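You operate a simulated robot arm through the tools that you are given. There is no shell and no other tool. Be economical: measure what you need, move in short steps, check, and stop when the job is done.

Carry out the task below with a simulated two-armed robot. There is one attempt and no reset: what you move stays moved.

## Task
Stack the wooden box that says "72" from the top of the small table on top of the wooden box marked "75". Take the green card and put it on the low shelf of the island. Put the 10.00 mm master disc from the top of the big table on the top of the desk and the 5.00 mm master disc on the low shelf of the island. Take the test flat and leave it on top of the vacuum lifter. Put the mounted mirror on top of the blue pad carton. Open the fridge door, take the blue pot on the top of the desk and put it away in the shelf of the glue fridge, then shut the door. The order is free. Set down upright: green card.

Only the result counts: the job must be done as asked and must still hold three seconds after the hand-in. Knocking over, shifting, dropping, spilling or breaking anything else fails it.

## Robot
Two 7-joint arms with two-finger parallel grippers on one trunk, on a base that drives. Base frame: it is fixed to the floor where the robot stands at the start and does not move with it; the origin is under the middle of the robot, x ahead of it, y to its left, z up. Readings come in cm, rad, newtons and seconds.
The left shoulder is at the start at [6.2, 19.6, 117.9], the right one opposite. With the tool pointing down near the work surface each hand reaches from about 10 to 68 cm from the robot's upright axis, wherever it stands, measured 20 degrees to its own side. Places, roughly: blue pot [200, -425, 75]; fridge door [270, 190, 30]; green card [50, 25, 100]; low shelf of the island [380, -190, 30]; master disc [50, -425, 75]; mounted mirror [0, -400, 75]; pad carton [25, -425, 75]; shelf of the glue fridge [270, 210, 30]; test flat [50, -425, 75]; top of the desk [210, -430, 80]; vacuum lifter (8x8x9 cm) [10, -420, 80]; wooden box [50, -25, 100]. Payload 1.57 kg a hand.
The tool frame of a hand sits at the grasp point between the pads (the TCP): z along the fingers, y along the line on which they close. The tips reach 3 cm beyond it. The gripper opens to 11 cm. The fingers are 2.4 cm wide and 1.2 cm thick; the gripper's body (4.8 by 11.2 cm) begins 7.8 cm behind the TCP.
Orientation is that of the tool frame in the base frame, as [roll, pitch, yaw] about the fixed x, y, z axes, in that order (R = Rz(yaw) Ry(pitch) Rx(roll)). With the fingers straight down and closing along the base's y, the tool's x points along the base's -x, its y along +y and its z along -z.

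## Interface
- The arms move only by the tool arm_command. It takes "left_steps", "right_steps" or both (then of equal length, played together; a hand with none holds still); each is a list of rows, each an object (a shift or turn left out is 0, a gripper value left out holds the last) with "offset": the shift along the base's x, y, z in units of 50 mm (1.0 is 50 mm), a list of three; "turn": the turn, a rotation vector about the base's x, y, z in units of 4 degrees (1.0 is 4 degrees), a list of three. In form: [{"offset": [dx, dy, dz], "turn": [wx, wy, wz]}, ...]. A call has 1 to 10 rows; each row shifts and turns the commanded pose from where the row before left it. "left_fingers" and "right_fingers" are, for a hand that has rows, the closure, from 0 (fully open) to 1 (shut), set as the call begins (left out, the last holds). A call with a number of a shift or a turn outside -1 to 1 is refused whole. A row lasts 0.2 s, in which the tool goes at most 5 cm and 0.15 rad; a call with a longer step from one row to the next is refused whole, and so is a gripper value outside its range. Where a pose cannot be reached the arm comes as near as it can. A force on the tool above 40 N (or 10 N above the force at the start of the call, whichever is more), or a blocked arm, ends the call early, and 0.2 s more pass. The fingers move at their own pace (about 7.2 cm/s each) and stop on an object; they squeeze with about 37 N. The grip force told is the motor's: it shows also when the fingers shut on nothing. Time passes only in rows, and 0.2 s behind the last, so rows that do not move let the fingers close. The reply holds the time, the measured pose of the TCP, the force on the tool along the base axes, the opening and the grip force, in the units named above and with some noise, with the torque about the TCP (base axes, N m) and any sound that the robot's microphone picked up, and new pictures: "views" is both (left out), scene, wrist or none (wrist: the cameras of the hands that moved).
- Cameras (640 x 400 px; columns grow to the right, rows downward): "scene" is now at [9.53, -3.58, 175.55]; the picture's right is [-0.47, -0.88, -0.00], its down [-0.73, 0.39, -0.56] and it looks along [0.49, -0.26, -0.83] (base axes); focal length 273 px, centre (320, 200). "left" rides on the left gripper at [7, -1.6, -14.1] in its tool frame; the picture's right is [0.23, 0.97, 0.00], its down [-0.85, 0.20, -0.48] and it looks along [-0.47, 0.11, 0.88] (tool axes); focal length 222 px, centre (320, 200). "right" rides on the right gripper at [7, 1.6, -14.1] in its tool frame; the picture's right is [-0.23, 0.97, 0.00], its down [-0.85, -0.20, -0.48] and it looks along [-0.47, -0.11, 0.88] (tool axes); focal length 222 px, centre (320, 200). There is no depth. A picture from a camera that has moved, and an enlarged one, comes with that camera's place and axes in the base frame and with its lens.
- move_column(by): slides the trunk up (or, below 0, down) by that many cm; the arms and the scene camera ride with it, the base frame stays. It gives what a move gives, with no picture.
- base_move(legs): drives the robot by 1 to 6 legs, each [ahead, left, turn to the left] in cm, cm and rad, along the robot's own axes; the way and the turn of a leg run together, so that a leg with both is an arc; at most 150 cm and 3.142 rad a leg. The arms and the cameras ride along, it lands a little off, and it stops where it bumps. It gives what a move gives, and a new picture of the scene camera.
- head_to(pan, tilt): turns the head with the scene camera to pan (to the left, within 1.501 rad either way) and tilt (down, from -0.506 to 1.204), counted from straight ahead of the robot. It gives what a move gives, and a new picture of the scene camera.
- close_up(camera, box): a new picture of the part [left, top, right, bottom] of that camera's present view, enlarged. The clock stands still meanwhile.
- job_done(): hands the job in; it is judged then, once.

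Work in short steps. Places have to be worked out from the pictures, the camera data and where the tool is seen: move nearer, look again, correct. Check each grasp and each placing, and mend what went wrong. You have 483 turns and 360 pictures in all, those below and enlarged ones among them. Open the grippers and draw the arms clear of the work before you hand the job in, unless the task says otherwise; then end with one line.

The tools are called by a JSON object that holds its "op" and its "data". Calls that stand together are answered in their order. arm_command: Moves the arms, as the interface text tells. Its arguments: {"type":"object","properties":{"left_steps":{"type":"array"},"left_fingers":{"type":"number"},"right_steps":{"type":"array"},"right_fingers":{"type":"number"},"views":{"type":"string","enum":["both","scene","wrist","none"]}},"required":[]} The other tools are called the same way: move_column (by) slides the trunk up or down; base_move (legs) drives the base; head_to (pan, tilt) turns the head that bears the scene camera; close_up (camera, box) takes an enlarged picture of a part of a camera's view; job_done () hands the job in.

At the start:

```text
time_s: 0.0
left_position: [52.6, 3.09, 127.21]
left_tcp_rot: [3.139, -0.002, -3.141]
left_wrist_force: [0.2, -0.9, -0.3]
left_moment: [0.03, 0.04, -0.01]
left_grip_width: 11.01
left_gripper_force: 0.1
right_position: [29.59, -33.94, 128.38]
right_tcp_rot: [-3.141, -0.002, -3.142]
right_wrist_force: [-0.4, 0.1, -0.4]
right_moment: [-0.01, 0.01, -0.01]
right_grip_width: 11.02
right_gripper_force: 0.1
trunk travel left (down, up): [-77.5, 21.5]
robot x, y, heading: [0.04, 0.23, 0.002]
head pan, tilt: [-0.49, 0.976]
```

scene: 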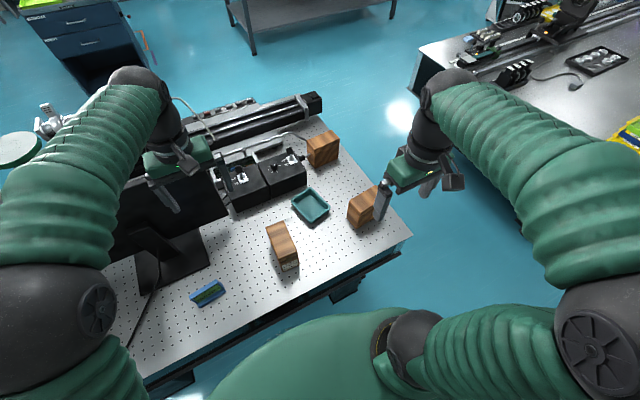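
right: 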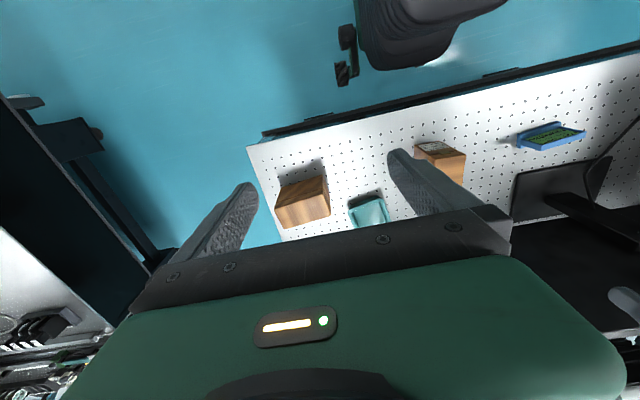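
left: 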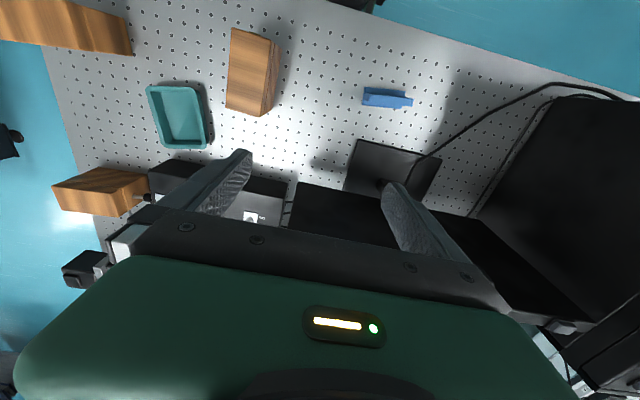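

I see three wooden boxes and a blue/green card (a PCB?) in a holder on the table. I'll zoom in for the labels.

{"op": "close_up", "data": {"camera": "scene", "box": [170, 110, 420, 320]}}

{"op": "close_up", "data": {"camera": "right", "box": [250, 100, 640, 240]}}

{"op": "close_up", "data": {"camera": "left", "box": [0, 0, 450, 280]}}

```text
1.90 times, centred on (295, 215) of scene
camera zoom: at [9.53, -3.58, 175.55], right [-0.47, -0.88, 0.0], down [-0.73, 0.39, -0.56], along [0.49, -0.26, -0.83], focal length 521 px, centre (368, 171)
```

zoom: 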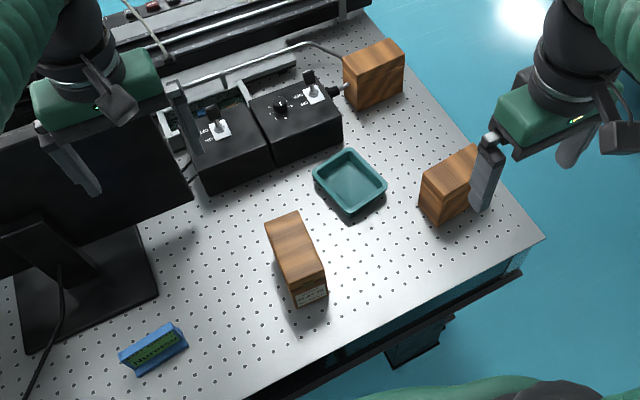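

```text
1.64 times, centred on (445, 170) of right
camera zoom: at [22.7, -32.41, 142.7], right [0.23, 0.97, 0.0], down [0.86, -0.2, 0.48], along [0.47, -0.11, -0.88], focal length 364 px, centre (115, 249)
```

zoom: 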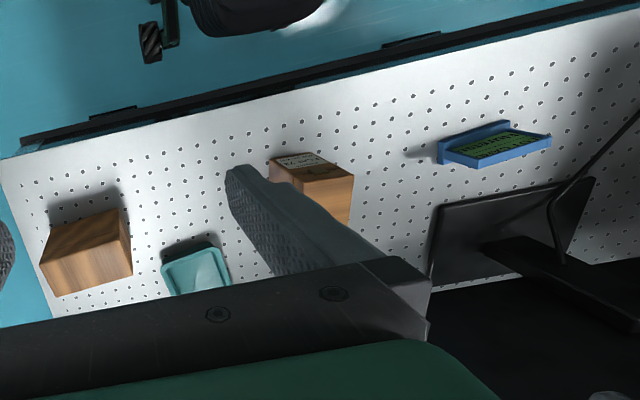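

```text
1.42 times, centred on (225, 140) of left
camera zoom: at [45.53, 1.5, 141.23], right [-0.23, 0.97, 0.0], down [0.86, 0.2, 0.48], along [0.47, 0.11, -0.88], focal length 316 px, centre (455, 285)
```

zoom: 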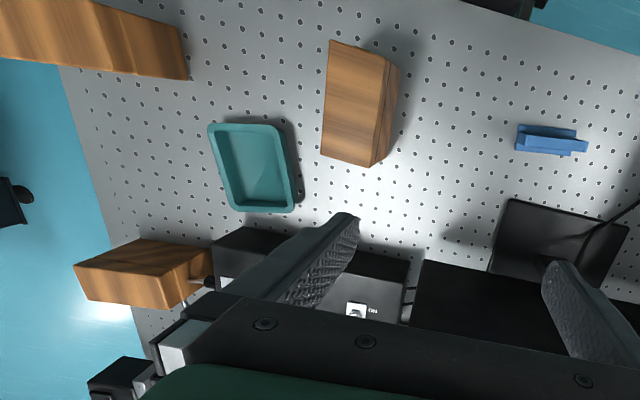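

I'll zoom closer on the card and the box faces.

{"op": "close_up", "data": {"camera": "scene", "box": [175, 210, 315, 320]}}

{"op": "close_up", "data": {"camera": "right", "box": [400, 110, 600, 200]}}

```text
3.64 times, centred on (245, 265) of scene
camera zoom: at [9.53, -3.58, 175.55], right [-0.47, -0.88, 0.0], down [-0.73, 0.39, -0.56], along [0.49, -0.26, -0.83], focal length 994 px, centre (593, -36)
```

zoom: 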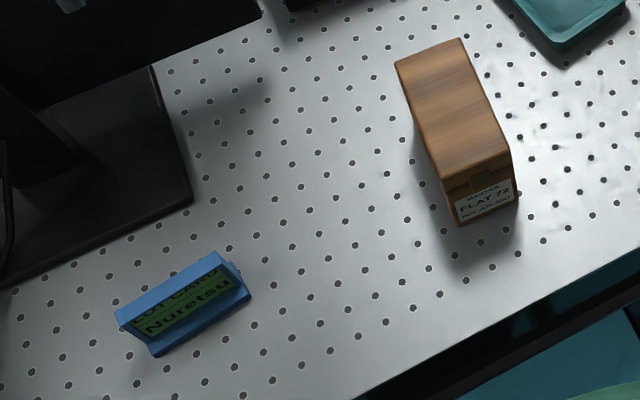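

```text
3.20 times, centred on (500, 155) of right
camera zoom: at [22.7, -32.41, 142.7], right [0.23, 0.97, 0.0], down [0.86, -0.2, 0.48], along [0.47, -0.11, -0.88], focal length 711 px, centre (-256, 344)
```

zoom: 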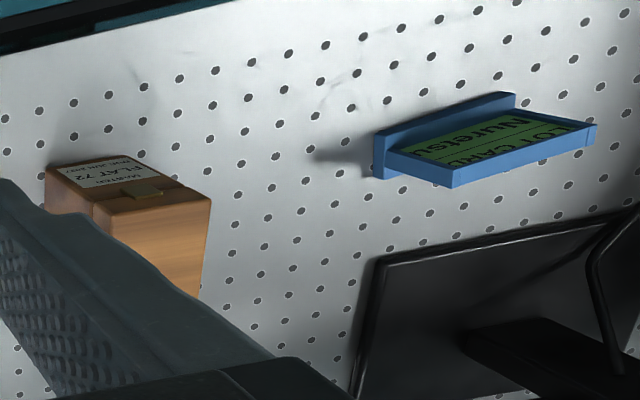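

The middle box is "72". Zooming into the other two boxes for labels.

{"op": "close_up", "data": {"camera": "right", "box": [250, 140, 400, 240]}}

{"op": "close_up", "data": {"camera": "scene", "box": [290, 110, 420, 240]}}

```text
4.00 times, centred on (325, 190) of right
camera zoom: at [22.7, -32.41, 142.7], right [0.23, 0.97, 0.0], down [0.86, -0.2, 0.48], along [0.47, -0.11, -0.88], focal length 888 px, centre (300, 240)
```

zoom: 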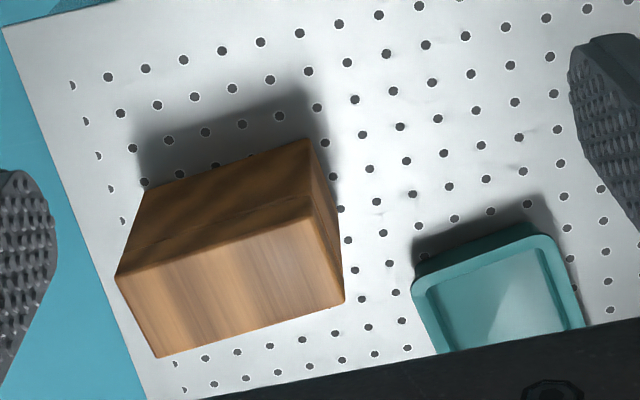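

```text
3.08 times, centred on (355, 175) of scene
camera zoom: at [9.53, -3.58, 175.55], right [-0.47, -0.88, 0.0], down [-0.73, 0.39, -0.56], along [0.49, -0.26, -0.83], focal length 841 px, centre (212, 277)
```

zoom: 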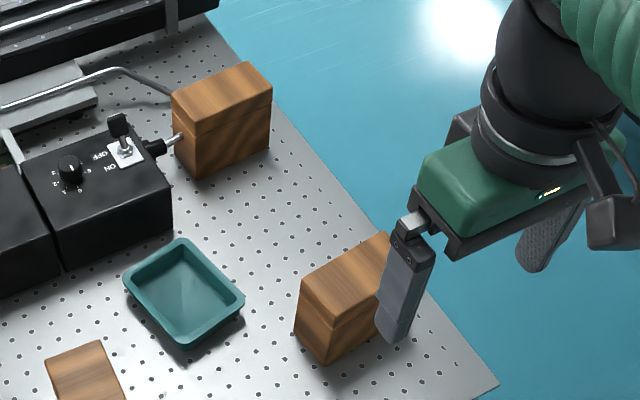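

Labels of the other two boxes probably are on their far (-y) ends. I'll drive 35 cm right and turn the right wrist left to look at those faces.

{"op": "base_move", "data": {"legs": [[0, -35, 0]]}}

{"op": "arm_command", "data": {"right_steps": [{"turn": [0, 0, 1], "offset": [0.6, 0, 0]}, {"turn": [0, 0, 1], "offset": [0.6, 0, 0]}, {"turn": [0, 0, 1], "offset": [0.6, 0, 0]}, {"turn": [0, 0, 1]}, {"turn": [0, 0, 1]}, {"turn": [0, 0, 1]}, {"turn": [0, 0, 1]}, {"turn": [0, 0, 1]}, {"turn": [0, 0, 1]}, {"turn": [0, 0, 1]}], "views": "wrist"}}

```text
time_s: 2.3
left_position: [52.5, -30.68, 127.13]
left_tcp_rot: [-3.135, -0.003, 3.134]
left_wrist_force: [0.2, 0.6, -0.3]
left_moment: [-0.03, 0.0, 0.01]
left_grip_width: 11.0
left_gripper_force: 0.0
right_position: [29.23, -67.59, 128.84]
right_tcp_rot: [-3.132, -0.001, 3.134]
right_wrist_force: [0.6, 0.6, 0.1]
right_moment: [-0.03, -0.01, 0.0]
right_grip_width: 11.0
right_gripper_force: 0.1
trunk travel left (down, up): [-77.5, 21.5]
robot x, y, heading: [0.09, -34.98, -0.009]
head pan, tilt: [-0.49, 0.976]
camera scene: at [9.43, -36.54, 175.58], right [-0.48, -0.88, 0.01], down [-0.73, 0.39, -0.56], along [0.49, -0.27, -0.83], focal length 273 px, centre (320, 200)
```

scene: 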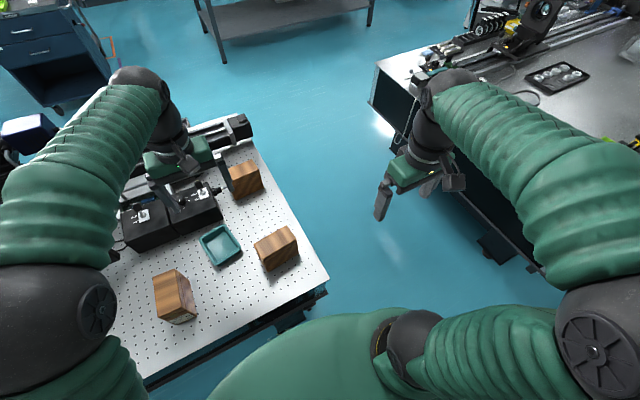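

```text
time_s: 4.5
left_position: [52.19, -32.17, 127.15]
left_tcp_rot: [3.137, -0.003, 3.135]
left_wrist_force: [0.4, 0.3, -0.3]
left_moment: [0.02, 0.03, 0.0]
left_grip_width: 11.01
left_gripper_force: 0.0
right_position: [38.18, -69.0, 128.19]
right_tcp_rot: [3.14, 0.0, -2.45]
right_wrist_force: [0.7, -0.2, 0.1]
right_moment: [0.04, 0.0, 0.01]
right_grip_width: 11.02
right_gripper_force: 0.0
trunk travel left (down, up): [-77.5, 21.5]
robot x, y, heading: [-0.39, -34.12, -0.007]
head pan, tilt: [-0.49, 0.976]
camera right: at [31.85, -72.35, 142.6], right [-0.45, 0.89, 0.0], down [0.79, 0.39, 0.48], along [0.43, 0.22, -0.88], focal length 222 px, centre (320, 200)
```

right: 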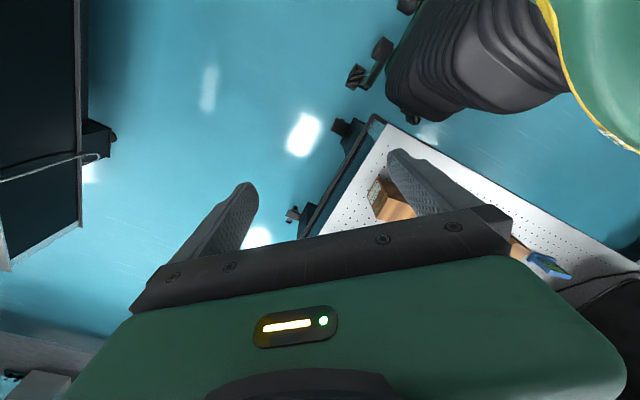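

A label shows on the right box's end.

{"op": "close_up", "data": {"camera": "right", "box": [355, 165, 435, 225]}}

{"op": "close_up", "data": {"camera": "scene", "box": [210, 140, 320, 290]}}

```text
6.67 times, centred on (395, 195) of right
camera zoom: at [31.85, -72.35, 142.6], right [-0.45, 0.89, 0.0], down [0.79, 0.39, 0.48], along [0.43, 0.22, -0.88], focal length 1481 px, centre (-180, 233)
```

zoom: 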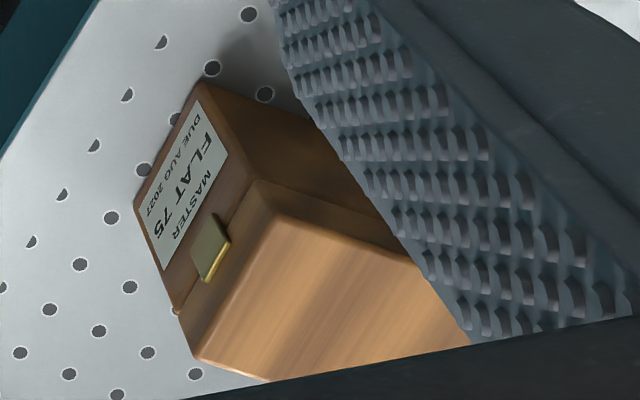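

```text
2.67 times, centred on (265, 215) of scene
camera zoom: at [9.5, -38.58, 175.54], right [-0.48, -0.88, 0.0], down [-0.73, 0.4, -0.56], along [0.49, -0.26, -0.83], focal length 729 px, centre (467, 160)
```

zoom: 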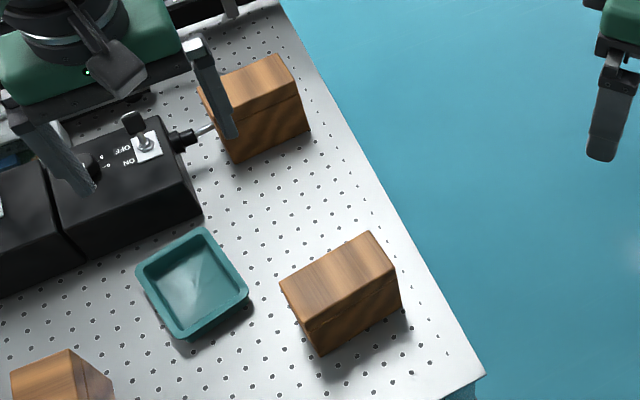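

The right box is "75". I'll move the left hand above box 72 to measure its pose.

{"op": "arm_command", "data": {"left_steps": [{"offset": [-0.4, 0.7, 0]}, {"offset": [-0.4, 0.7, 0]}, {"offset": [-0.4, 0.7, 0]}, {"offset": [-0.4, 0.7, 0]}, {"offset": [-0.4, 0.7, 0]}, {"offset": [-0.4, 0.7, 0]}, {"offset": [0, 0, 0]}], "views": "both"}}

```text
time_s: 6.1
left_position: [40.28, -10.65, 127.13]
left_tcp_rot: [3.14, 0.0, 3.135]
left_wrist_force: [0.0, -0.2, -0.2]
left_moment: [-0.01, 0.02, -0.04]
left_grip_width: 11.0
left_gripper_force: 0.1
right_position: [38.25, -68.72, 128.33]
right_tcp_rot: [3.14, -0.001, -2.45]
right_wrist_force: [0.8, -0.1, -0.6]
right_moment: [-0.01, -0.01, 0.03]
right_grip_width: 11.01
right_gripper_force: 0.0
trunk travel left (down, up): [-77.5, 21.5]
robot x, y, heading: [-0.46, -34.54, -0.008]
head pan, tilt: [-0.49, 0.976]
camera scene: at [9.42, -38.03, 175.55], right [-0.48, -0.88, 0.0], down [-0.73, 0.39, -0.56], along [0.49, -0.27, -0.83], focal length 273 px, centre (320, 200)
camera left: at [33.43, -12.22, 141.21], right [-0.22, 0.98, 0.0], down [0.86, 0.19, 0.48], along [0.47, 0.11, -0.88], focal length 222 px, centre (320, 200)
```

scene: 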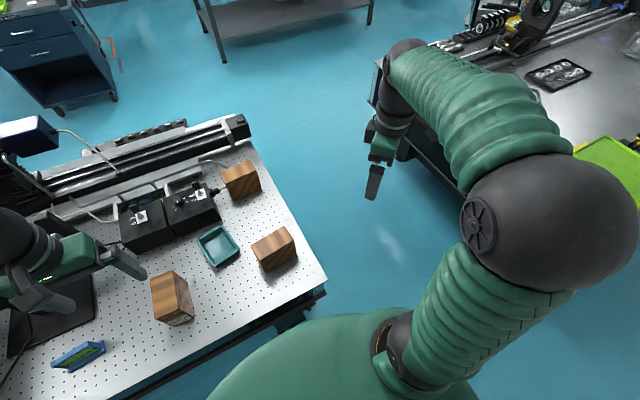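
left: 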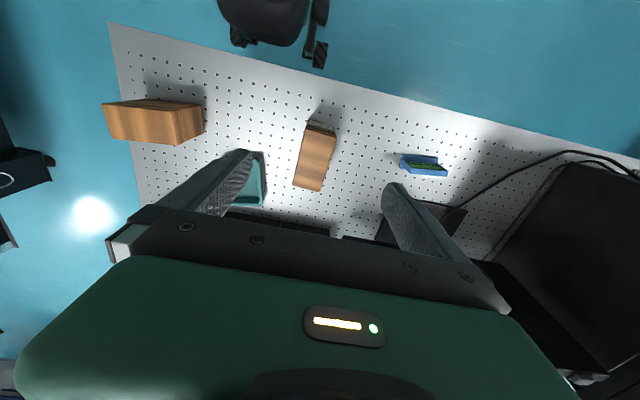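

{"op": "close_up", "data": {"camera": "left", "box": [90, 80, 350, 220]}}

{"op": "close_up", "data": {"camera": "scene", "box": [130, 210, 310, 330]}}

```text
2.46 times, centred on (220, 150) of left
camera zoom: at [33.43, -12.22, 141.21], right [-0.22, 0.98, 0.0], down [0.86, 0.19, 0.48], along [0.47, 0.11, -0.88], focal length 547 px, centre (566, 323)
```

zoom: 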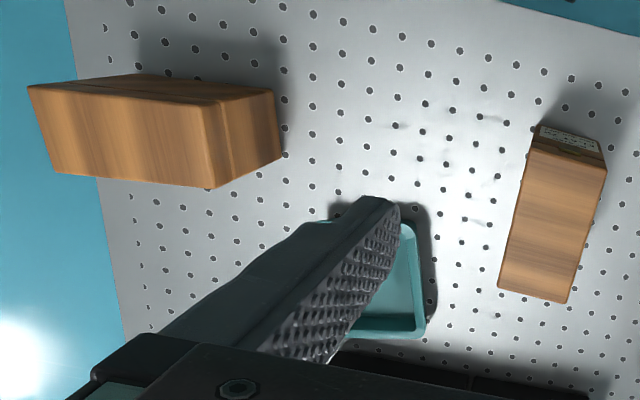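

```text
3.33 times, centred on (220, 270) of scene
camera zoom: at [9.42, -38.03, 175.55], right [-0.48, -0.88, 0.0], down [-0.73, 0.39, -0.56], along [0.49, -0.27, -0.83], focal length 911 px, centre (653, -33)
```

zoom: 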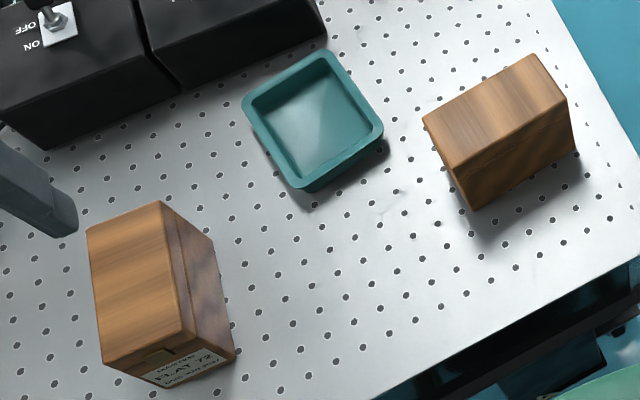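

Triangulated: box 72 top centre ≈[48.3,-10.2,98.3], 12×6 cm, long axis along x; box 75 top centre ≈[48.1,-42.9], long axis ≈96°. I move the left hand over 72 and down partway.

{"op": "arm_command", "data": {"left_steps": [{"offset": [0.8, 0.05, 0], "turn": [0, 0, -0.7]}, {"offset": [0.8, 0.04, 0]}, {"offset": [0, 0, -0.8]}, {"offset": [0, 0, -0.8]}, {"offset": [0, 0, -0.8]}, {"offset": [0, 0, -0.8]}, {"offset": [0, 0, 0]}], "views": "both"}}

```text
time_s: 7.7
left_position: [48.1, -10.22, 111.23]
left_tcp_rot: [3.14, 0.002, 3.086]
left_wrist_force: [0.0, -0.2, 0.3]
left_moment: [-0.01, 0.0, 0.01]
left_grip_width: 10.98
left_gripper_force: 0.1
right_position: [38.01, -68.77, 128.61]
right_tcp_rot: [3.141, 0.0, -2.452]
right_wrist_force: [-0.1, -0.5, 0.5]
right_moment: [0.0, 0.01, 0.02]
right_grip_width: 11.01
right_gripper_force: 0.1
trunk travel left (down, up): [-77.5, 21.5]
robot x, y, heading: [-0.06, -34.27, -0.004]
head pan, tilt: [-0.49, 0.976]
camera scene: at [9.29, -38.05, 175.57], right [-0.48, -0.88, 0.0], down [-0.73, 0.39, -0.56], along [0.49, -0.27, -0.83], focal length 273 px, centre (320, 200)
camera left: at [41.16, -11.46, 125.21], right [-0.17, 0.98, 0.0], down [0.86, 0.15, 0.48], along [0.47, 0.08, -0.88], focal length 222 px, centre (320, 200)
```

scene: 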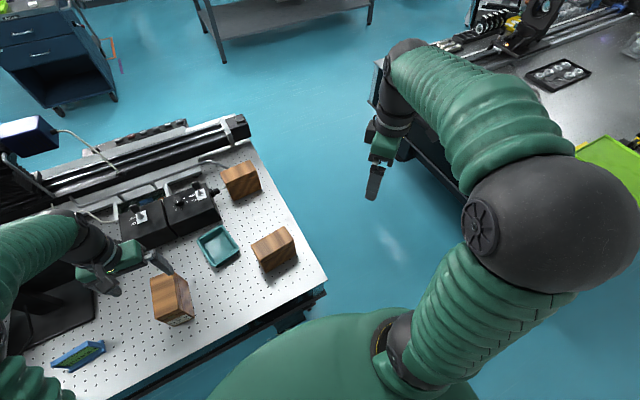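
left: 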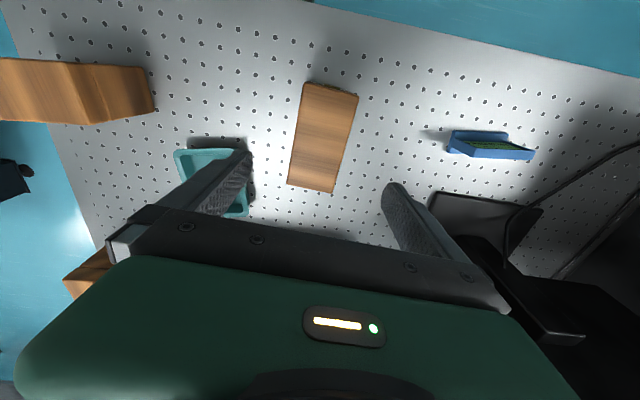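

Aligned with the box (centre ≈[47.5,-10.1]). Lowering to z≈95.

{"op": "arm_command", "data": {"left_steps": [{"offset": [0, 0, -0.8]}, {"offset": [0, 0, -0.8]}, {"offset": [0, 0, -0.8]}, {"offset": [0, 0, -0.8]}, {"offset": [0, 0, 0]}], "views": "wrist"}}

```text
time_s: 8.9
left_position: [48.13, -10.27, 95.23]
left_tcp_rot: [3.14, 0.0, 3.085]
left_wrist_force: [0.9, 0.0, -1.0]
left_moment: [0.0, 0.02, -0.01]
left_grip_width: 11.02
left_gripper_force: 0.0
right_position: [38.24, -68.79, 128.4]
right_tcp_rot: [-3.14, 0.0, -2.449]
right_wrist_force: [-0.8, 0.1, 0.4]
right_moment: [0.0, -0.02, 0.01]
right_grip_width: 11.02
right_gripper_force: 0.1
trunk travel left (down, up): [-77.5, 21.5]
robot x, y, heading: [-0.08, -34.43, -0.007]
head pan, tilt: [-0.49, 0.976]
camera left: at [41.03, -11.49, 109.18], right [-0.17, 0.98, 0.0], down [0.86, 0.15, 0.48], along [0.47, 0.08, -0.88], focal length 222 px, centre (320, 200)
```

left: 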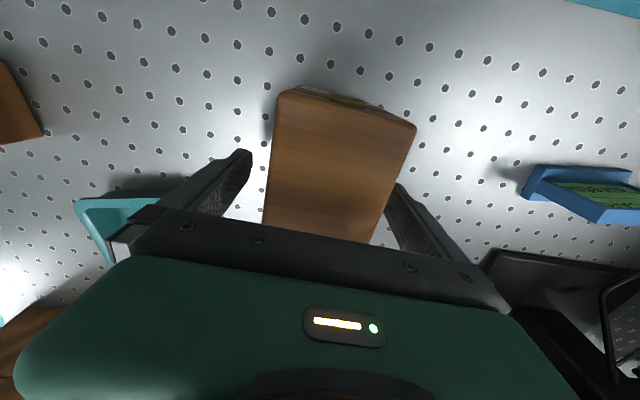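

Fingers straddle the box. Close.

{"op": "arm_command", "data": {"left_steps": [{"offset": [0, 0, 0]}, {"offset": [0, 0, 0]}, {"offset": [0, 0, 0]}, {"offset": [0, 0, 0]}, {"offset": [0, 0, 0]}], "left_fingers": 1, "views": "none"}}

{"op": "arm_command", "data": {"left_steps": [{"offset": [0, 0, 0.5]}, {"offset": [0, 0, 0.5]}, {"offset": [0, 0, 0.8]}, {"offset": [0, 0, 0.8]}, {"offset": [0, 0, 0]}], "views": "both"}}

```text
time_s: 10.1
left_position: [48.12, -10.36, 95.14]
left_tcp_rot: [3.139, 0.0, 3.085]
left_wrist_force: [-0.1, -1.4, -0.2]
left_moment: [-0.11, 0.09, 0.07]
left_grip_width: 6.19
left_gripper_force: 36.8
right_position: [38.26, -68.78, 128.38]
right_tcp_rot: [3.141, 0.0, -2.449]
right_wrist_force: [0.2, 0.1, -0.9]
right_moment: [0.0, 0.01, 0.02]
right_grip_width: 11.01
right_gripper_force: 0.0
trunk travel left (down, up): [-77.5, 21.5]
robot x, y, heading: [-0.12, -34.94, -0.007]
head pan, tilt: [-0.49, 0.976]
```

```text
time_s: 11.3
left_position: [48.41, -10.23, 108.23]
left_tcp_rot: [3.14, -0.002, 3.085]
left_wrist_force: [0.3, 0.7, -5.3]
left_moment: [0.0, 0.0, 0.0]
left_grip_width: 6.18
left_gripper_force: 36.9
right_position: [38.17, -68.85, 128.37]
right_tcp_rot: [3.139, 0.002, -2.451]
right_wrist_force: [-0.2, -0.2, -0.8]
right_moment: [-0.02, 0.03, -0.01]
right_grip_width: 11.03
right_gripper_force: 0.1
trunk travel left (down, up): [-77.5, 21.5]
robot x, y, heading: [0.02, -34.55, -0.002]
head pan, tilt: [-0.49, 0.976]
camera scene: at [9.5, -38.06, 175.55], right [-0.48, -0.88, 0.0], down [-0.73, 0.39, -0.56], along [0.49, -0.27, -0.83], focal length 273 px, centre (320, 200)
camera left: at [41.4, -11.51, 122.28], right [-0.17, 0.99, 0.0], down [0.87, 0.15, 0.48], along [0.47, 0.08, -0.88], focal length 222 px, centre (320, 200)
```

scene: 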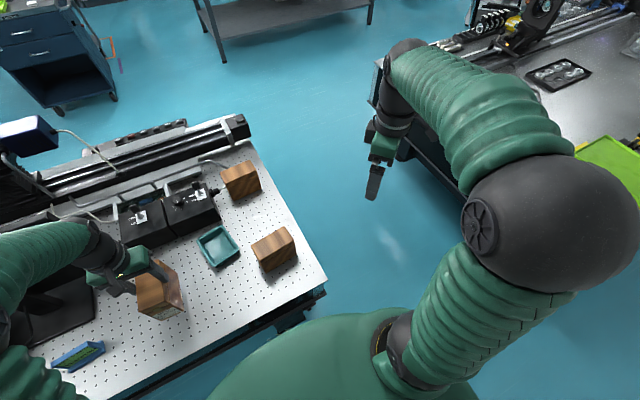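
left: 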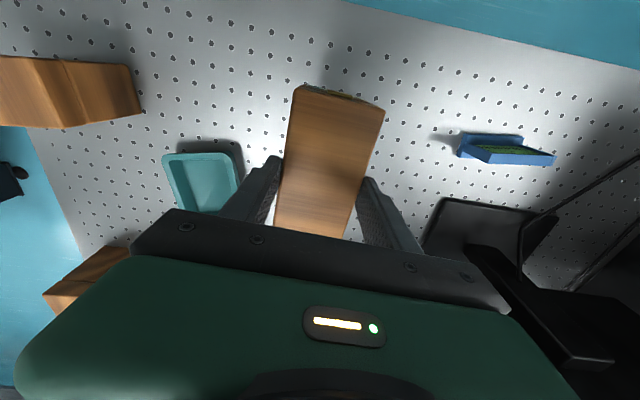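

Box 72 lifted (≈0.55 kg). Raise, then swing over box 75 while turning -80° to align.

{"op": "arm_command", "data": {"left_steps": [{"offset": [0, 0, 0.7]}, {"offset": [0, 0, 0.7]}, {"offset": [0, -0.4, 0], "turn": [0, 0, -1]}, {"offset": [0, -0.4, 0], "turn": [0, 0, -1]}, {"offset": [0, -0.4, 0], "turn": [0, 0, -1]}, {"offset": [0, -0.4, 0], "turn": [0, 0, -1]}, {"offset": [0, -0.4, 0], "turn": [0, 0, -1]}, {"offset": [0, -0.4, 0], "turn": [0, 0, -1]}, {"offset": [0, -0.4, 0], "turn": [0, 0, -1]}, {"offset": [0, -0.4, 0], "turn": [0, 0, -1]}], "views": "none"}}

{"op": "arm_command", "data": {"left_steps": [{"offset": [0, -0.3, 0], "turn": [0, 0, -1]}, {"offset": [0, -0.3, 0], "turn": [0, 0, -1]}, {"offset": [0, -0.3, 0], "turn": [0, 0, -1]}, {"offset": [0, -0.3, 0], "turn": [0, 0, -1]}, {"offset": [0, -0.3, 0], "turn": [0, 0, -1]}, {"offset": [0, -0.3, 0], "turn": [0, 0, -1]}, {"offset": [0, -0.3, 0], "turn": [0, 0, -1]}, {"offset": [0, -0.3, 0], "turn": [0, 0, -1]}, {"offset": [0, 0, 0], "turn": [0, 0, -1]}, {"offset": [0, 0, 0], "turn": [0, 0, -1]}], "views": "both"}}

```text
time_s: 13.5
left_position: [48.1, -26.56, 115.33]
left_tcp_rot: [3.14, -0.001, 2.528]
left_wrist_force: [0.0, 0.3, -4.6]
left_moment: [0.0, 0.03, -0.02]
left_grip_width: 6.2
left_gripper_force: 36.8
right_position: [38.37, -68.79, 128.29]
right_tcp_rot: [3.139, 0.0, -2.45]
right_wrist_force: [-0.1, -0.7, 1.1]
right_moment: [0.01, -0.02, 0.02]
right_grip_width: 11.0
right_gripper_force: 0.1
trunk travel left (down, up): [-77.5, 21.5]
robot x, y, heading: [-0.2, -34.61, -0.01]
head pan, tilt: [-0.49, 0.976]
```

```text
time_s: 15.7
left_position: [48.33, -38.41, 115.22]
left_tcp_rot: [-3.141, -0.002, 1.827]
left_wrist_force: [-0.1, 0.2, -4.5]
left_moment: [0.0, -0.02, 0.0]
left_grip_width: 6.15
left_gripper_force: 36.8
right_position: [38.1, -68.84, 128.35]
right_tcp_rot: [3.139, 0.0, -2.449]
right_wrist_force: [-0.2, 0.0, 0.5]
right_moment: [-0.03, 0.0, -0.01]
right_grip_width: 11.0
right_gripper_force: 0.1
trunk travel left (down, up): [-77.5, 21.5]
robot x, y, heading: [-0.28, -34.35, -0.007]
head pan, tilt: [-0.49, 0.976]
camera scene: at [9.54, -38.22, 175.54], right [-0.48, -0.88, 0.0], down [-0.73, 0.39, -0.56], along [0.49, -0.27, -0.83], focal length 273 px, centre (320, 200)
camera left: at [44.93, -32.1, 129.26], right [0.88, 0.47, 0.0], down [0.41, -0.78, 0.48], along [0.22, -0.42, -0.88], focal length 222 px, centre (320, 200)
```

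scene: 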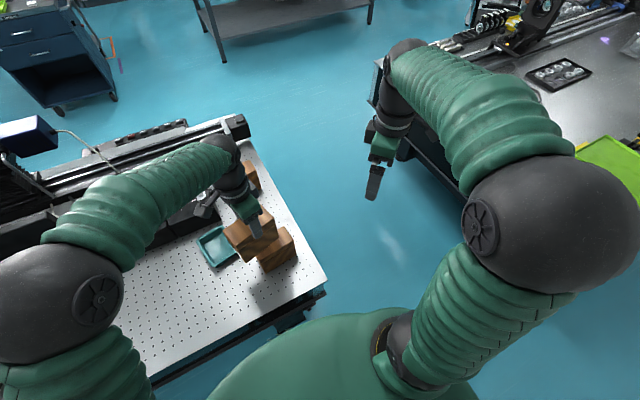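
left: 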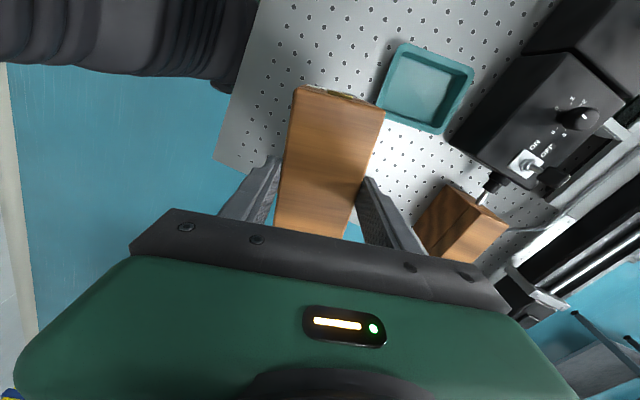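

Continue: last 8° and 4.4 cm, then lower a bit and check.

{"op": "arm_command", "data": {"left_steps": [{"offset": [0, -0.45, 0], "turn": [0, 0, -1]}, {"offset": [-0.03, -0.44, 0], "turn": [0, 0, -1]}, {"offset": [0, 0, -0.5]}, {"offset": [0, 0, -0.5]}, {"offset": [0, 0, 0]}, {"offset": [0, 0, 0]}], "views": "none"}}

{"op": "close_up", "data": {"camera": "scene", "box": [190, 180, 340, 300]}}

```text
time_s: 16.9
left_position: [47.87, -42.91, 110.67]
left_tcp_rot: [3.135, 0.01, 1.687]
left_wrist_force: [-9.3, 1.6, 29.4]
left_moment: [1.1, 2.27, 0.04]
left_grip_width: 6.17
left_gripper_force: 37.2
right_position: [37.94, -68.65, 128.62]
right_tcp_rot: [3.141, 0.004, -2.45]
right_wrist_force: [0.1, 0.2, -0.7]
right_moment: [-0.02, 0.05, 0.02]
right_grip_width: 11.0
right_gripper_force: 0.0
trunk travel left (down, up): [-77.5, 21.5]
robot x, y, heading: [-0.46, -34.86, -0.013]
head pan, tilt: [-0.49, 0.976]
stopped in row 6 (left hand): the force on the tool passed its limit at 45 N (the readings are from after the stop); the commanded pose is now the measured one
```

```text
3.33 times, centred on (265, 240) of scene
camera zoom: at [8.97, -37.99, 175.62], right [-0.48, -0.88, 0.0], down [-0.73, 0.39, -0.56], along [0.49, -0.27, -0.83], focal length 911 px, centre (503, 67)
```

zoom: 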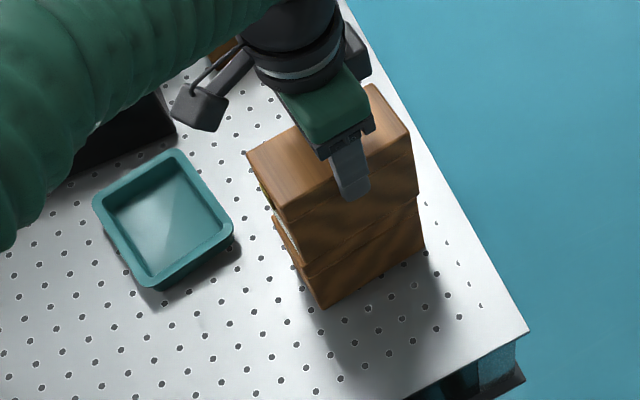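

Contact already at z≈110.7, with side torque. I'll lift 0.5 cm and check forces and view.

{"op": "arm_command", "data": {"left_steps": [{"offset": [0, 0, 0.1]}, {"offset": [0, 0, 0.1]}, {"offset": [0, 0, 0]}], "views": "wrist"}}

{"op": "close_up", "data": {"camera": "scene", "box": [220, 190, 310, 290]}}

```text
time_s: 17.7
left_position: [47.99, -42.82, 111.36]
left_tcp_rot: [3.134, 0.007, 1.69]
left_wrist_force: [0.1, 0.8, -5.1]
left_moment: [0.02, -0.01, -0.01]
left_grip_width: 6.16
left_gripper_force: 37.5
right_position: [38.12, -68.58, 128.58]
right_tcp_rot: [3.141, 0.001, -2.449]
right_wrist_force: [0.4, -0.7, -0.6]
right_moment: [-0.01, 0.01, 0.01]
right_grip_width: 11.0
right_gripper_force: 0.0
trunk travel left (down, up): [-77.5, 21.5]
robot x, y, heading: [-0.24, -34.91, -0.007]
head pan, tilt: [-0.49, 0.976]
camera left: at [45.49, -35.93, 125.41], right [0.94, 0.34, 0.01], down [0.29, -0.82, 0.49], along [0.17, -0.46, -0.87], focal length 222 px, centre (320, 200)
```

left: 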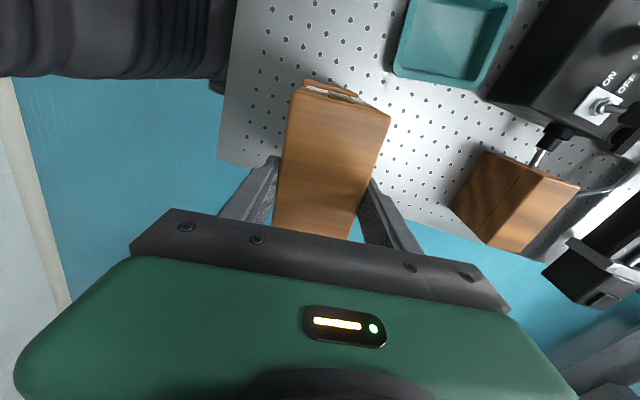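

```text
4.00 times, centred on (265, 240) of scene
camera zoom: at [9.28, -38.2, 175.55], right [-0.48, -0.88, 0.0], down [-0.73, 0.39, -0.56], along [0.49, -0.27, -0.83], focal length 1093 px, centre (540, 40)
```

zoom: 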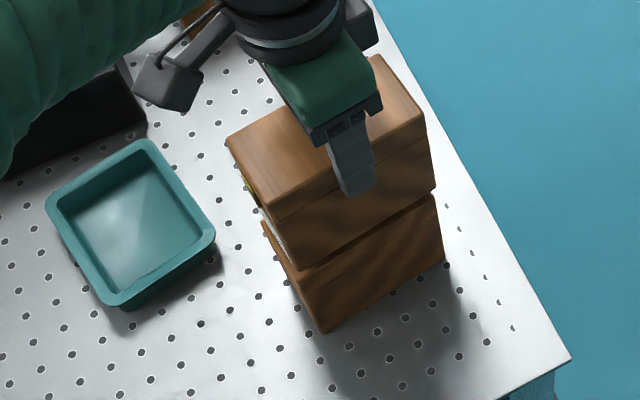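

Well aligned (upper end ≈0.3 cm from the lower's). Lower gently until contact.

{"op": "arm_command", "data": {"left_steps": [{"offset": [0, 0, -0.05]}, {"offset": [0, 0, -0.05]}, {"offset": [0, 0, -0.05]}, {"offset": [0, 0, 0]}], "views": "none"}}

```text
time_s: 18.7
left_position: [48.11, -43.04, 110.9]
left_tcp_rot: [3.133, 0.011, 1.689]
left_wrist_force: [2.0, 0.1, 14.0]
left_moment: [0.04, 0.36, -0.03]
left_grip_width: 6.17
left_gripper_force: 37.2
right_position: [38.29, -68.82, 128.4]
right_tcp_rot: [3.141, 0.002, -2.45]
right_wrist_force: [-0.1, -1.2, -0.3]
right_moment: [0.0, -0.02, 0.04]
right_grip_width: 11.02
right_gripper_force: 0.1
trunk travel left (down, up): [-77.5, 21.5]
robot x, y, heading: [0.06, -34.35, -0.01]
head pan, tilt: [-0.49, 0.976]
```

In contact with ~19 N. Release.

{"op": "arm_command", "data": {"left_steps": [{"offset": [0, 0, 0]}, {"offset": [0, 0, 0]}, {"offset": [0, 0, 0]}, {"offset": [0, 0, 0]}], "left_fingers": 0, "views": "wrist"}}

{"op": "close_up", "data": {"camera": "scene", "box": [220, 190, 310, 290]}}

```text
time_s: 19.7
left_position: [48.07, -42.95, 110.54]
left_tcp_rot: [3.135, 0.006, 1.688]
left_wrist_force: [-0.2, 0.4, 0.5]
left_moment: [-0.02, 0.0, -0.03]
left_grip_width: 10.99
left_gripper_force: 0.0
right_position: [38.18, -68.82, 128.46]
right_tcp_rot: [3.14, 0.002, -2.449]
right_wrist_force: [-0.3, 0.2, -0.2]
right_moment: [0.0, 0.02, -0.02]
right_grip_width: 11.0
right_gripper_force: 0.0
trunk travel left (down, up): [-77.5, 21.5]
robot x, y, heading: [-0.39, -34.66, -0.009]
head pan, tilt: [-0.49, 0.976]
camera left: at [45.59, -36.15, 124.57], right [0.94, 0.34, 0.01], down [0.29, -0.82, 0.49], along [0.17, -0.45, -0.87], focal length 222 px, centre (320, 200)
```

left: 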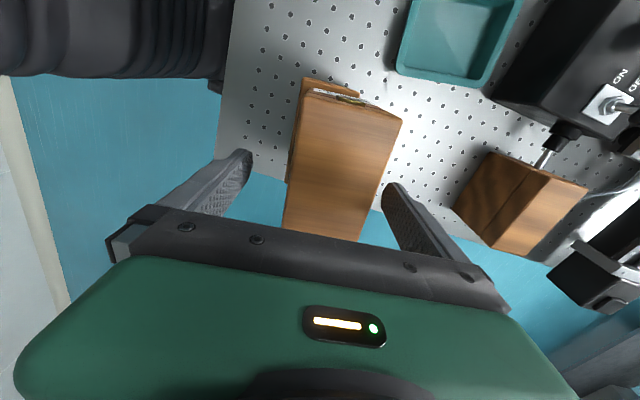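

```text
4.00 times, centred on (265, 240) of scene
camera zoom: at [9.45, -38.27, 175.55], right [-0.48, -0.88, 0.0], down [-0.73, 0.4, -0.56], along [0.49, -0.27, -0.83], focal length 1093 px, centre (540, 40)
```

zoom: 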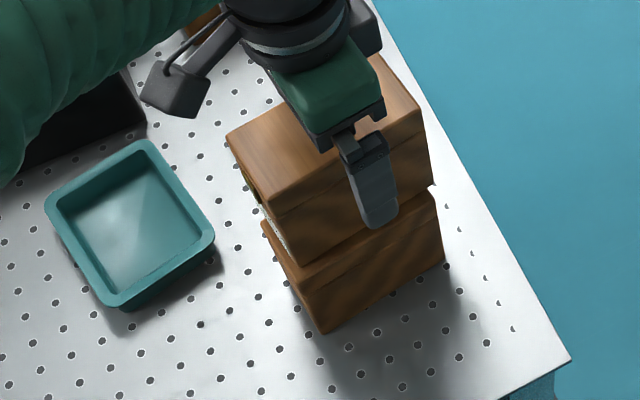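

Box stacked. Lift the left hand straight up and unwind its yaw.

{"op": "arm_command", "data": {"left_steps": [{"offset": [0, 0, 0.5]}, {"offset": [0, 0, 0.8]}, {"offset": [0, 0, 0.8]}, {"offset": [0, 0, 0.8]}, {"offset": [0, 0, 0.6], "turn": [0, 0, 1]}, {"offset": [-0.3, 0.5, 0], "turn": [0, 0, 1]}, {"offset": [-0.3, 0.5, 0], "turn": [0, 0, 1]}, {"offset": [-0.3, 0.5, 0], "turn": [0, 0, 1]}, {"offset": [-0.3, 0.5, 0], "turn": [0, 0, 1]}, {"offset": [-0.3, 0.5, 0], "turn": [0, 0, 1]}], "views": "none"}}

{"op": "arm_command", "data": {"left_steps": [{"turn": [0, 0, 1]}, {"turn": [0, 0, 1]}, {"turn": [0, 0, 1]}, {"turn": [0, 0, 1]}, {"turn": [0, 0, 1]}, {"turn": [0, 0, 1]}, {"turn": [0, 0, 1]}, {"turn": [0, 0, 1]}, {"turn": [0, 0, 1]}, {"turn": [0, 0, 1]}], "views": "none"}}

{"op": "base_move", "data": {"legs": [[0, 30, 0]]}}

```text
time_s: 21.9
left_position: [40.74, -30.4, 128.26]
left_tcp_rot: [3.134, 0.009, 2.108]
left_wrist_force: [0.2, 0.3, 1.4]
left_moment: [-0.01, -0.02, -0.02]
left_grip_width: 11.0
left_gripper_force: 0.0
right_position: [38.0, -68.82, 128.39]
right_tcp_rot: [3.14, 0.001, -2.451]
right_wrist_force: [0.3, -0.8, -0.1]
right_moment: [-0.03, -0.02, 0.0]
right_grip_width: 11.0
right_gripper_force: 0.0
trunk travel left (down, up): [-77.5, 21.5]
robot x, y, heading: [-0.05, -34.72, -0.013]
head pan, tilt: [-0.49, 0.976]
```

```text
time_s: 24.1
left_position: [40.66, -30.39, 128.13]
left_tcp_rot: [3.134, 0.005, 2.807]
left_wrist_force: [0.5, -0.5, 0.6]
left_moment: [-0.03, -0.02, -0.02]
left_grip_width: 11.0
left_gripper_force: 0.0
right_position: [38.23, -68.9, 128.42]
right_tcp_rot: [3.138, 0.005, -2.449]
right_wrist_force: [-0.3, 0.2, 0.0]
right_moment: [0.0, 0.04, 0.05]
right_grip_width: 11.0
right_gripper_force: 0.1
trunk travel left (down, up): [-77.5, 21.5]
robot x, y, heading: [-0.18, -34.82, -0.008]
head pan, tilt: [-0.49, 0.976]
```

```text
time_s: 26.1
left_position: [40.83, -1.69, 128.29]
left_tcp_rot: [3.122, 0.003, 2.808]
left_wrist_force: [0.9, 0.3, 0.5]
left_moment: [0.03, -0.01, 0.02]
left_grip_width: 11.0
left_gripper_force: 0.0
right_position: [38.55, -40.07, 128.07]
right_tcp_rot: [3.132, 0.009, -2.447]
right_wrist_force: [0.4, 0.0, 0.0]
right_moment: [0.04, 0.04, 0.0]
right_grip_width: 11.01
right_gripper_force: 0.2
trunk travel left (down, up): [-77.5, 21.5]
robot x, y, heading: [-0.08, -4.36, -0.002]
head pan, tilt: [-0.49, 0.976]
camera scene: at [9.56, -10.03, 175.5], right [-0.47, -0.88, -0.01], down [-0.73, 0.4, -0.55], along [0.49, -0.26, -0.83], focal length 273 px, centre (320, 200)
```

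scene: 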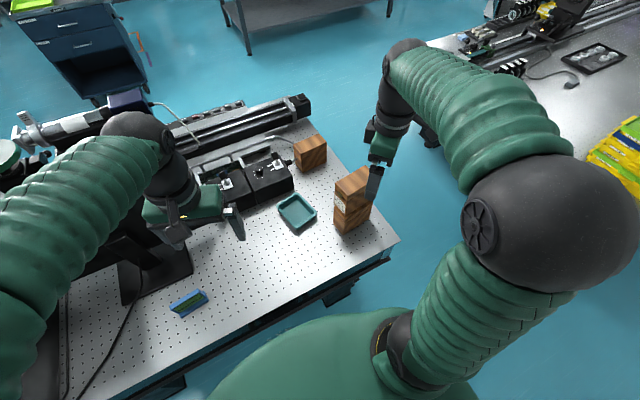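

Stack stands. Move the left hand near the card to view it.

{"op": "arm_command", "data": {"left_steps": [{"offset": [-0.25, 0.7, 0], "turn": [0, 0, 1]}, {"offset": [-0.25, 0.7, 0], "turn": [0, 0, 1]}, {"offset": [-0.25, 0.7, 0], "turn": [0, 0, 1]}, {"offset": [-0.25, 0.7, 0], "turn": [0, 0, 1]}, {"offset": [-0.25, 0.7, 0], "turn": [0, 0, 0.8]}, {"offset": [0, 0, -0.7]}, {"offset": [0, 0, -0.7]}, {"offset": [0, 0, 0]}], "views": "both"}}

```text
time_s: 27.9
left_position: [34.47, 16.64, 121.52]
left_tcp_rot: [3.128, 0.01, -3.141]
left_wrist_force: [0.0, -0.5, 1.2]
left_moment: [0.04, 0.02, 0.04]
left_grip_width: 10.98
left_gripper_force: 0.0
right_position: [38.31, -39.16, 128.38]
right_tcp_rot: [3.138, 0.003, -2.448]
right_wrist_force: [-0.2, -0.4, -0.1]
right_moment: [0.01, 0.0, 0.05]
right_grip_width: 11.02
right_gripper_force: 0.1
trunk travel left (down, up): [-77.5, 21.5]
robot x, y, heading: [0.43, -4.71, -0.002]
head pan, tilt: [-0.49, 0.976]
camera scene: at [9.41, -8.77, 175.55], right [-0.47, -0.88, 0.0], down [-0.73, 0.39, -0.56], along [0.49, -0.26, -0.83], focal length 273 px, centre (320, 200)
camera left: at [27.39, 14.85, 135.52], right [-0.23, 0.97, 0.01], down [0.85, 0.19, 0.49], along [0.47, 0.12, -0.87], focal length 222 px, centre (320, 200)
```

scene: 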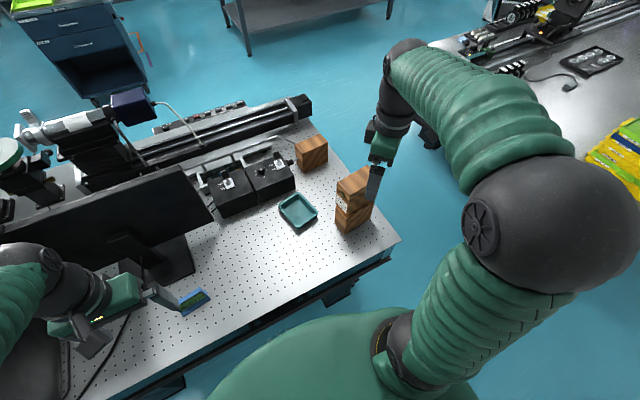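
left: 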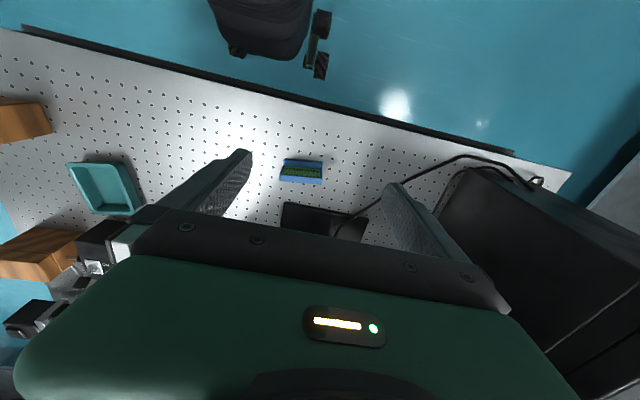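

{"op": "close_up", "data": {"camera": "left", "box": [265, 145, 345, 195]}}

{"op": "close_up", "data": {"camera": "scene", "box": [160, 270, 240, 330]}}

```text
8.00 times, centred on (305, 170) of left
camera zoom: at [27.39, 14.85, 135.52], right [-0.23, 0.97, 0.01], down [0.85, 0.19, 0.49], along [0.47, 0.12, -0.87], focal length 1777 px, centre (440, 440)
```

zoom: 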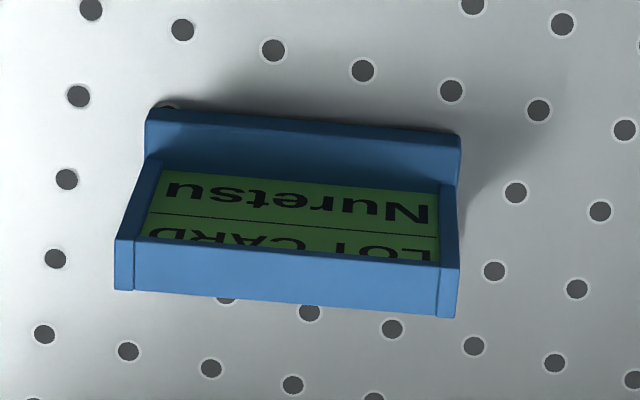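

```text
6.67 times, centred on (200, 300) of scene
camera zoom: at [9.41, -8.77, 175.55], right [-0.47, -0.88, 0.0], down [-0.73, 0.39, -0.56], along [0.49, -0.26, -0.83], focal length 1822 px, centre (1120, -467)
```

zoom: 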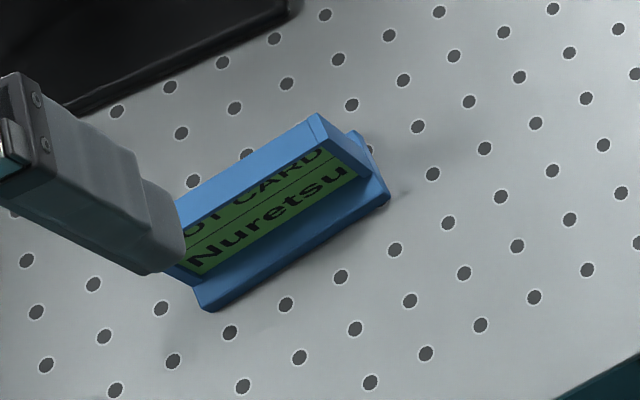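

The card is a small framed stand, ~8.5 cm wide, facing me, top at z≈95. How to grasp depends on the shelf's clearance, so I look toward the island with the head first.

{"op": "head_to", "data": {"pan": -0.5, "tilt": 0.3}}

{"op": "head_to", "data": {"pan": -1.3, "tilt": 0.35}}

{"op": "head_to", "data": {"pan": 0.5, "tilt": 0.3}}

```text
time_s: 29.0
left_position: [34.68, 17.15, 121.47]
left_tcp_rot: [3.133, 0.008, -3.141]
left_wrist_force: [0.5, 0.1, 0.5]
left_moment: [-0.01, 0.02, -0.02]
left_grip_width: 10.99
left_gripper_force: 0.1
right_position: [38.37, -38.5, 128.44]
right_tcp_rot: [3.14, 0.003, -2.446]
right_wrist_force: [0.6, 0.2, 0.1]
right_moment: [-0.02, -0.01, 0.0]
right_grip_width: 11.02
right_gripper_force: 0.0
trunk travel left (down, up): [-77.5, 21.5]
robot x, y, heading: [0.01, -4.59, -0.002]
head pan, tilt: [-0.499, 0.3]
camera scene: at [11.44, -9.23, 181.32], right [-0.48, -0.88, 0.0], down [-0.26, 0.14, -0.95], along [0.84, -0.46, -0.3], focal length 273 px, centre (320, 200)
```

scene: 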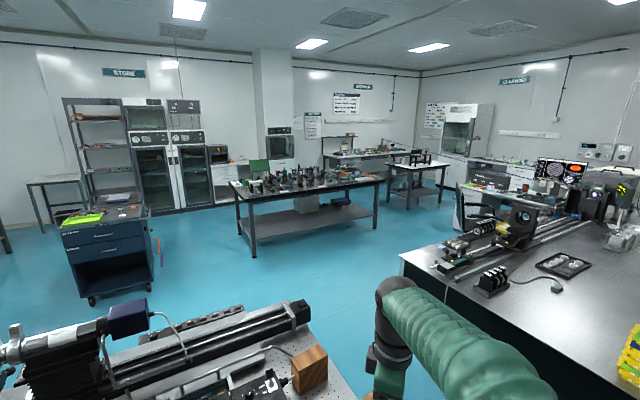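

```text
time_s: 30.1
left_position: [34.48, 17.21, 121.53]
left_tcp_rot: [3.133, 0.009, -3.14]
left_wrist_force: [-0.3, 0.0, -0.2]
left_moment: [0.02, 0.01, 0.02]
left_grip_width: 11.0
left_gripper_force: 0.1
right_position: [38.26, -38.51, 128.35]
right_tcp_rot: [3.14, 0.001, -2.448]
right_wrist_force: [-0.5, 0.5, 0.4]
right_moment: [-0.01, -0.03, -0.02]
right_grip_width: 10.95
right_gripper_force: 0.0
trunk travel left (down, up): [-77.5, 21.5]
robot x, y, heading: [0.04, -4.32, -0.0]
head pan, tilt: [-1.3, 0.351]
camera scene: at [5.67, -13.57, 180.87], right [-0.96, -0.27, 0.0], down [-0.09, 0.33, -0.94], along [0.25, -0.91, -0.34], focal length 273 px, centre (320, 200)
```

scene: 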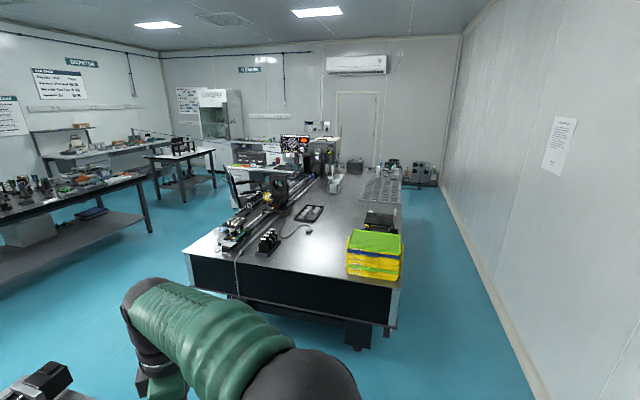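

```text
time_s: 31.9
left_position: [34.64, 17.05, 121.48]
left_tcp_rot: [3.132, 0.009, -3.14]
left_wrist_force: [0.8, -0.1, 0.8]
left_moment: [0.0, 0.0, -0.01]
left_grip_width: 11.01
left_gripper_force: 0.0
right_position: [38.25, -38.47, 128.31]
right_tcp_rot: [-3.141, 0.001, -2.446]
right_wrist_force: [-0.3, 0.7, 0.8]
right_moment: [0.0, 0.03, -0.02]
right_grip_width: 10.99
right_gripper_force: 0.0
trunk travel left (down, up): [-77.5, 21.5]
robot x, y, heading: [0.39, -4.58, -0.008]
head pan, tilt: [0.499, 0.3]
camera scene: at [11.43, -0.16, 181.34], right [0.48, -0.88, 0.0], down [-0.26, -0.14, -0.95], along [0.84, 0.45, -0.3], focal length 273 px, centre (320, 200)
```

scene: 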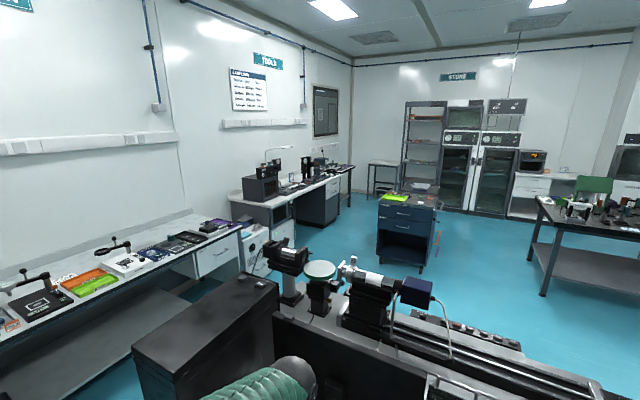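

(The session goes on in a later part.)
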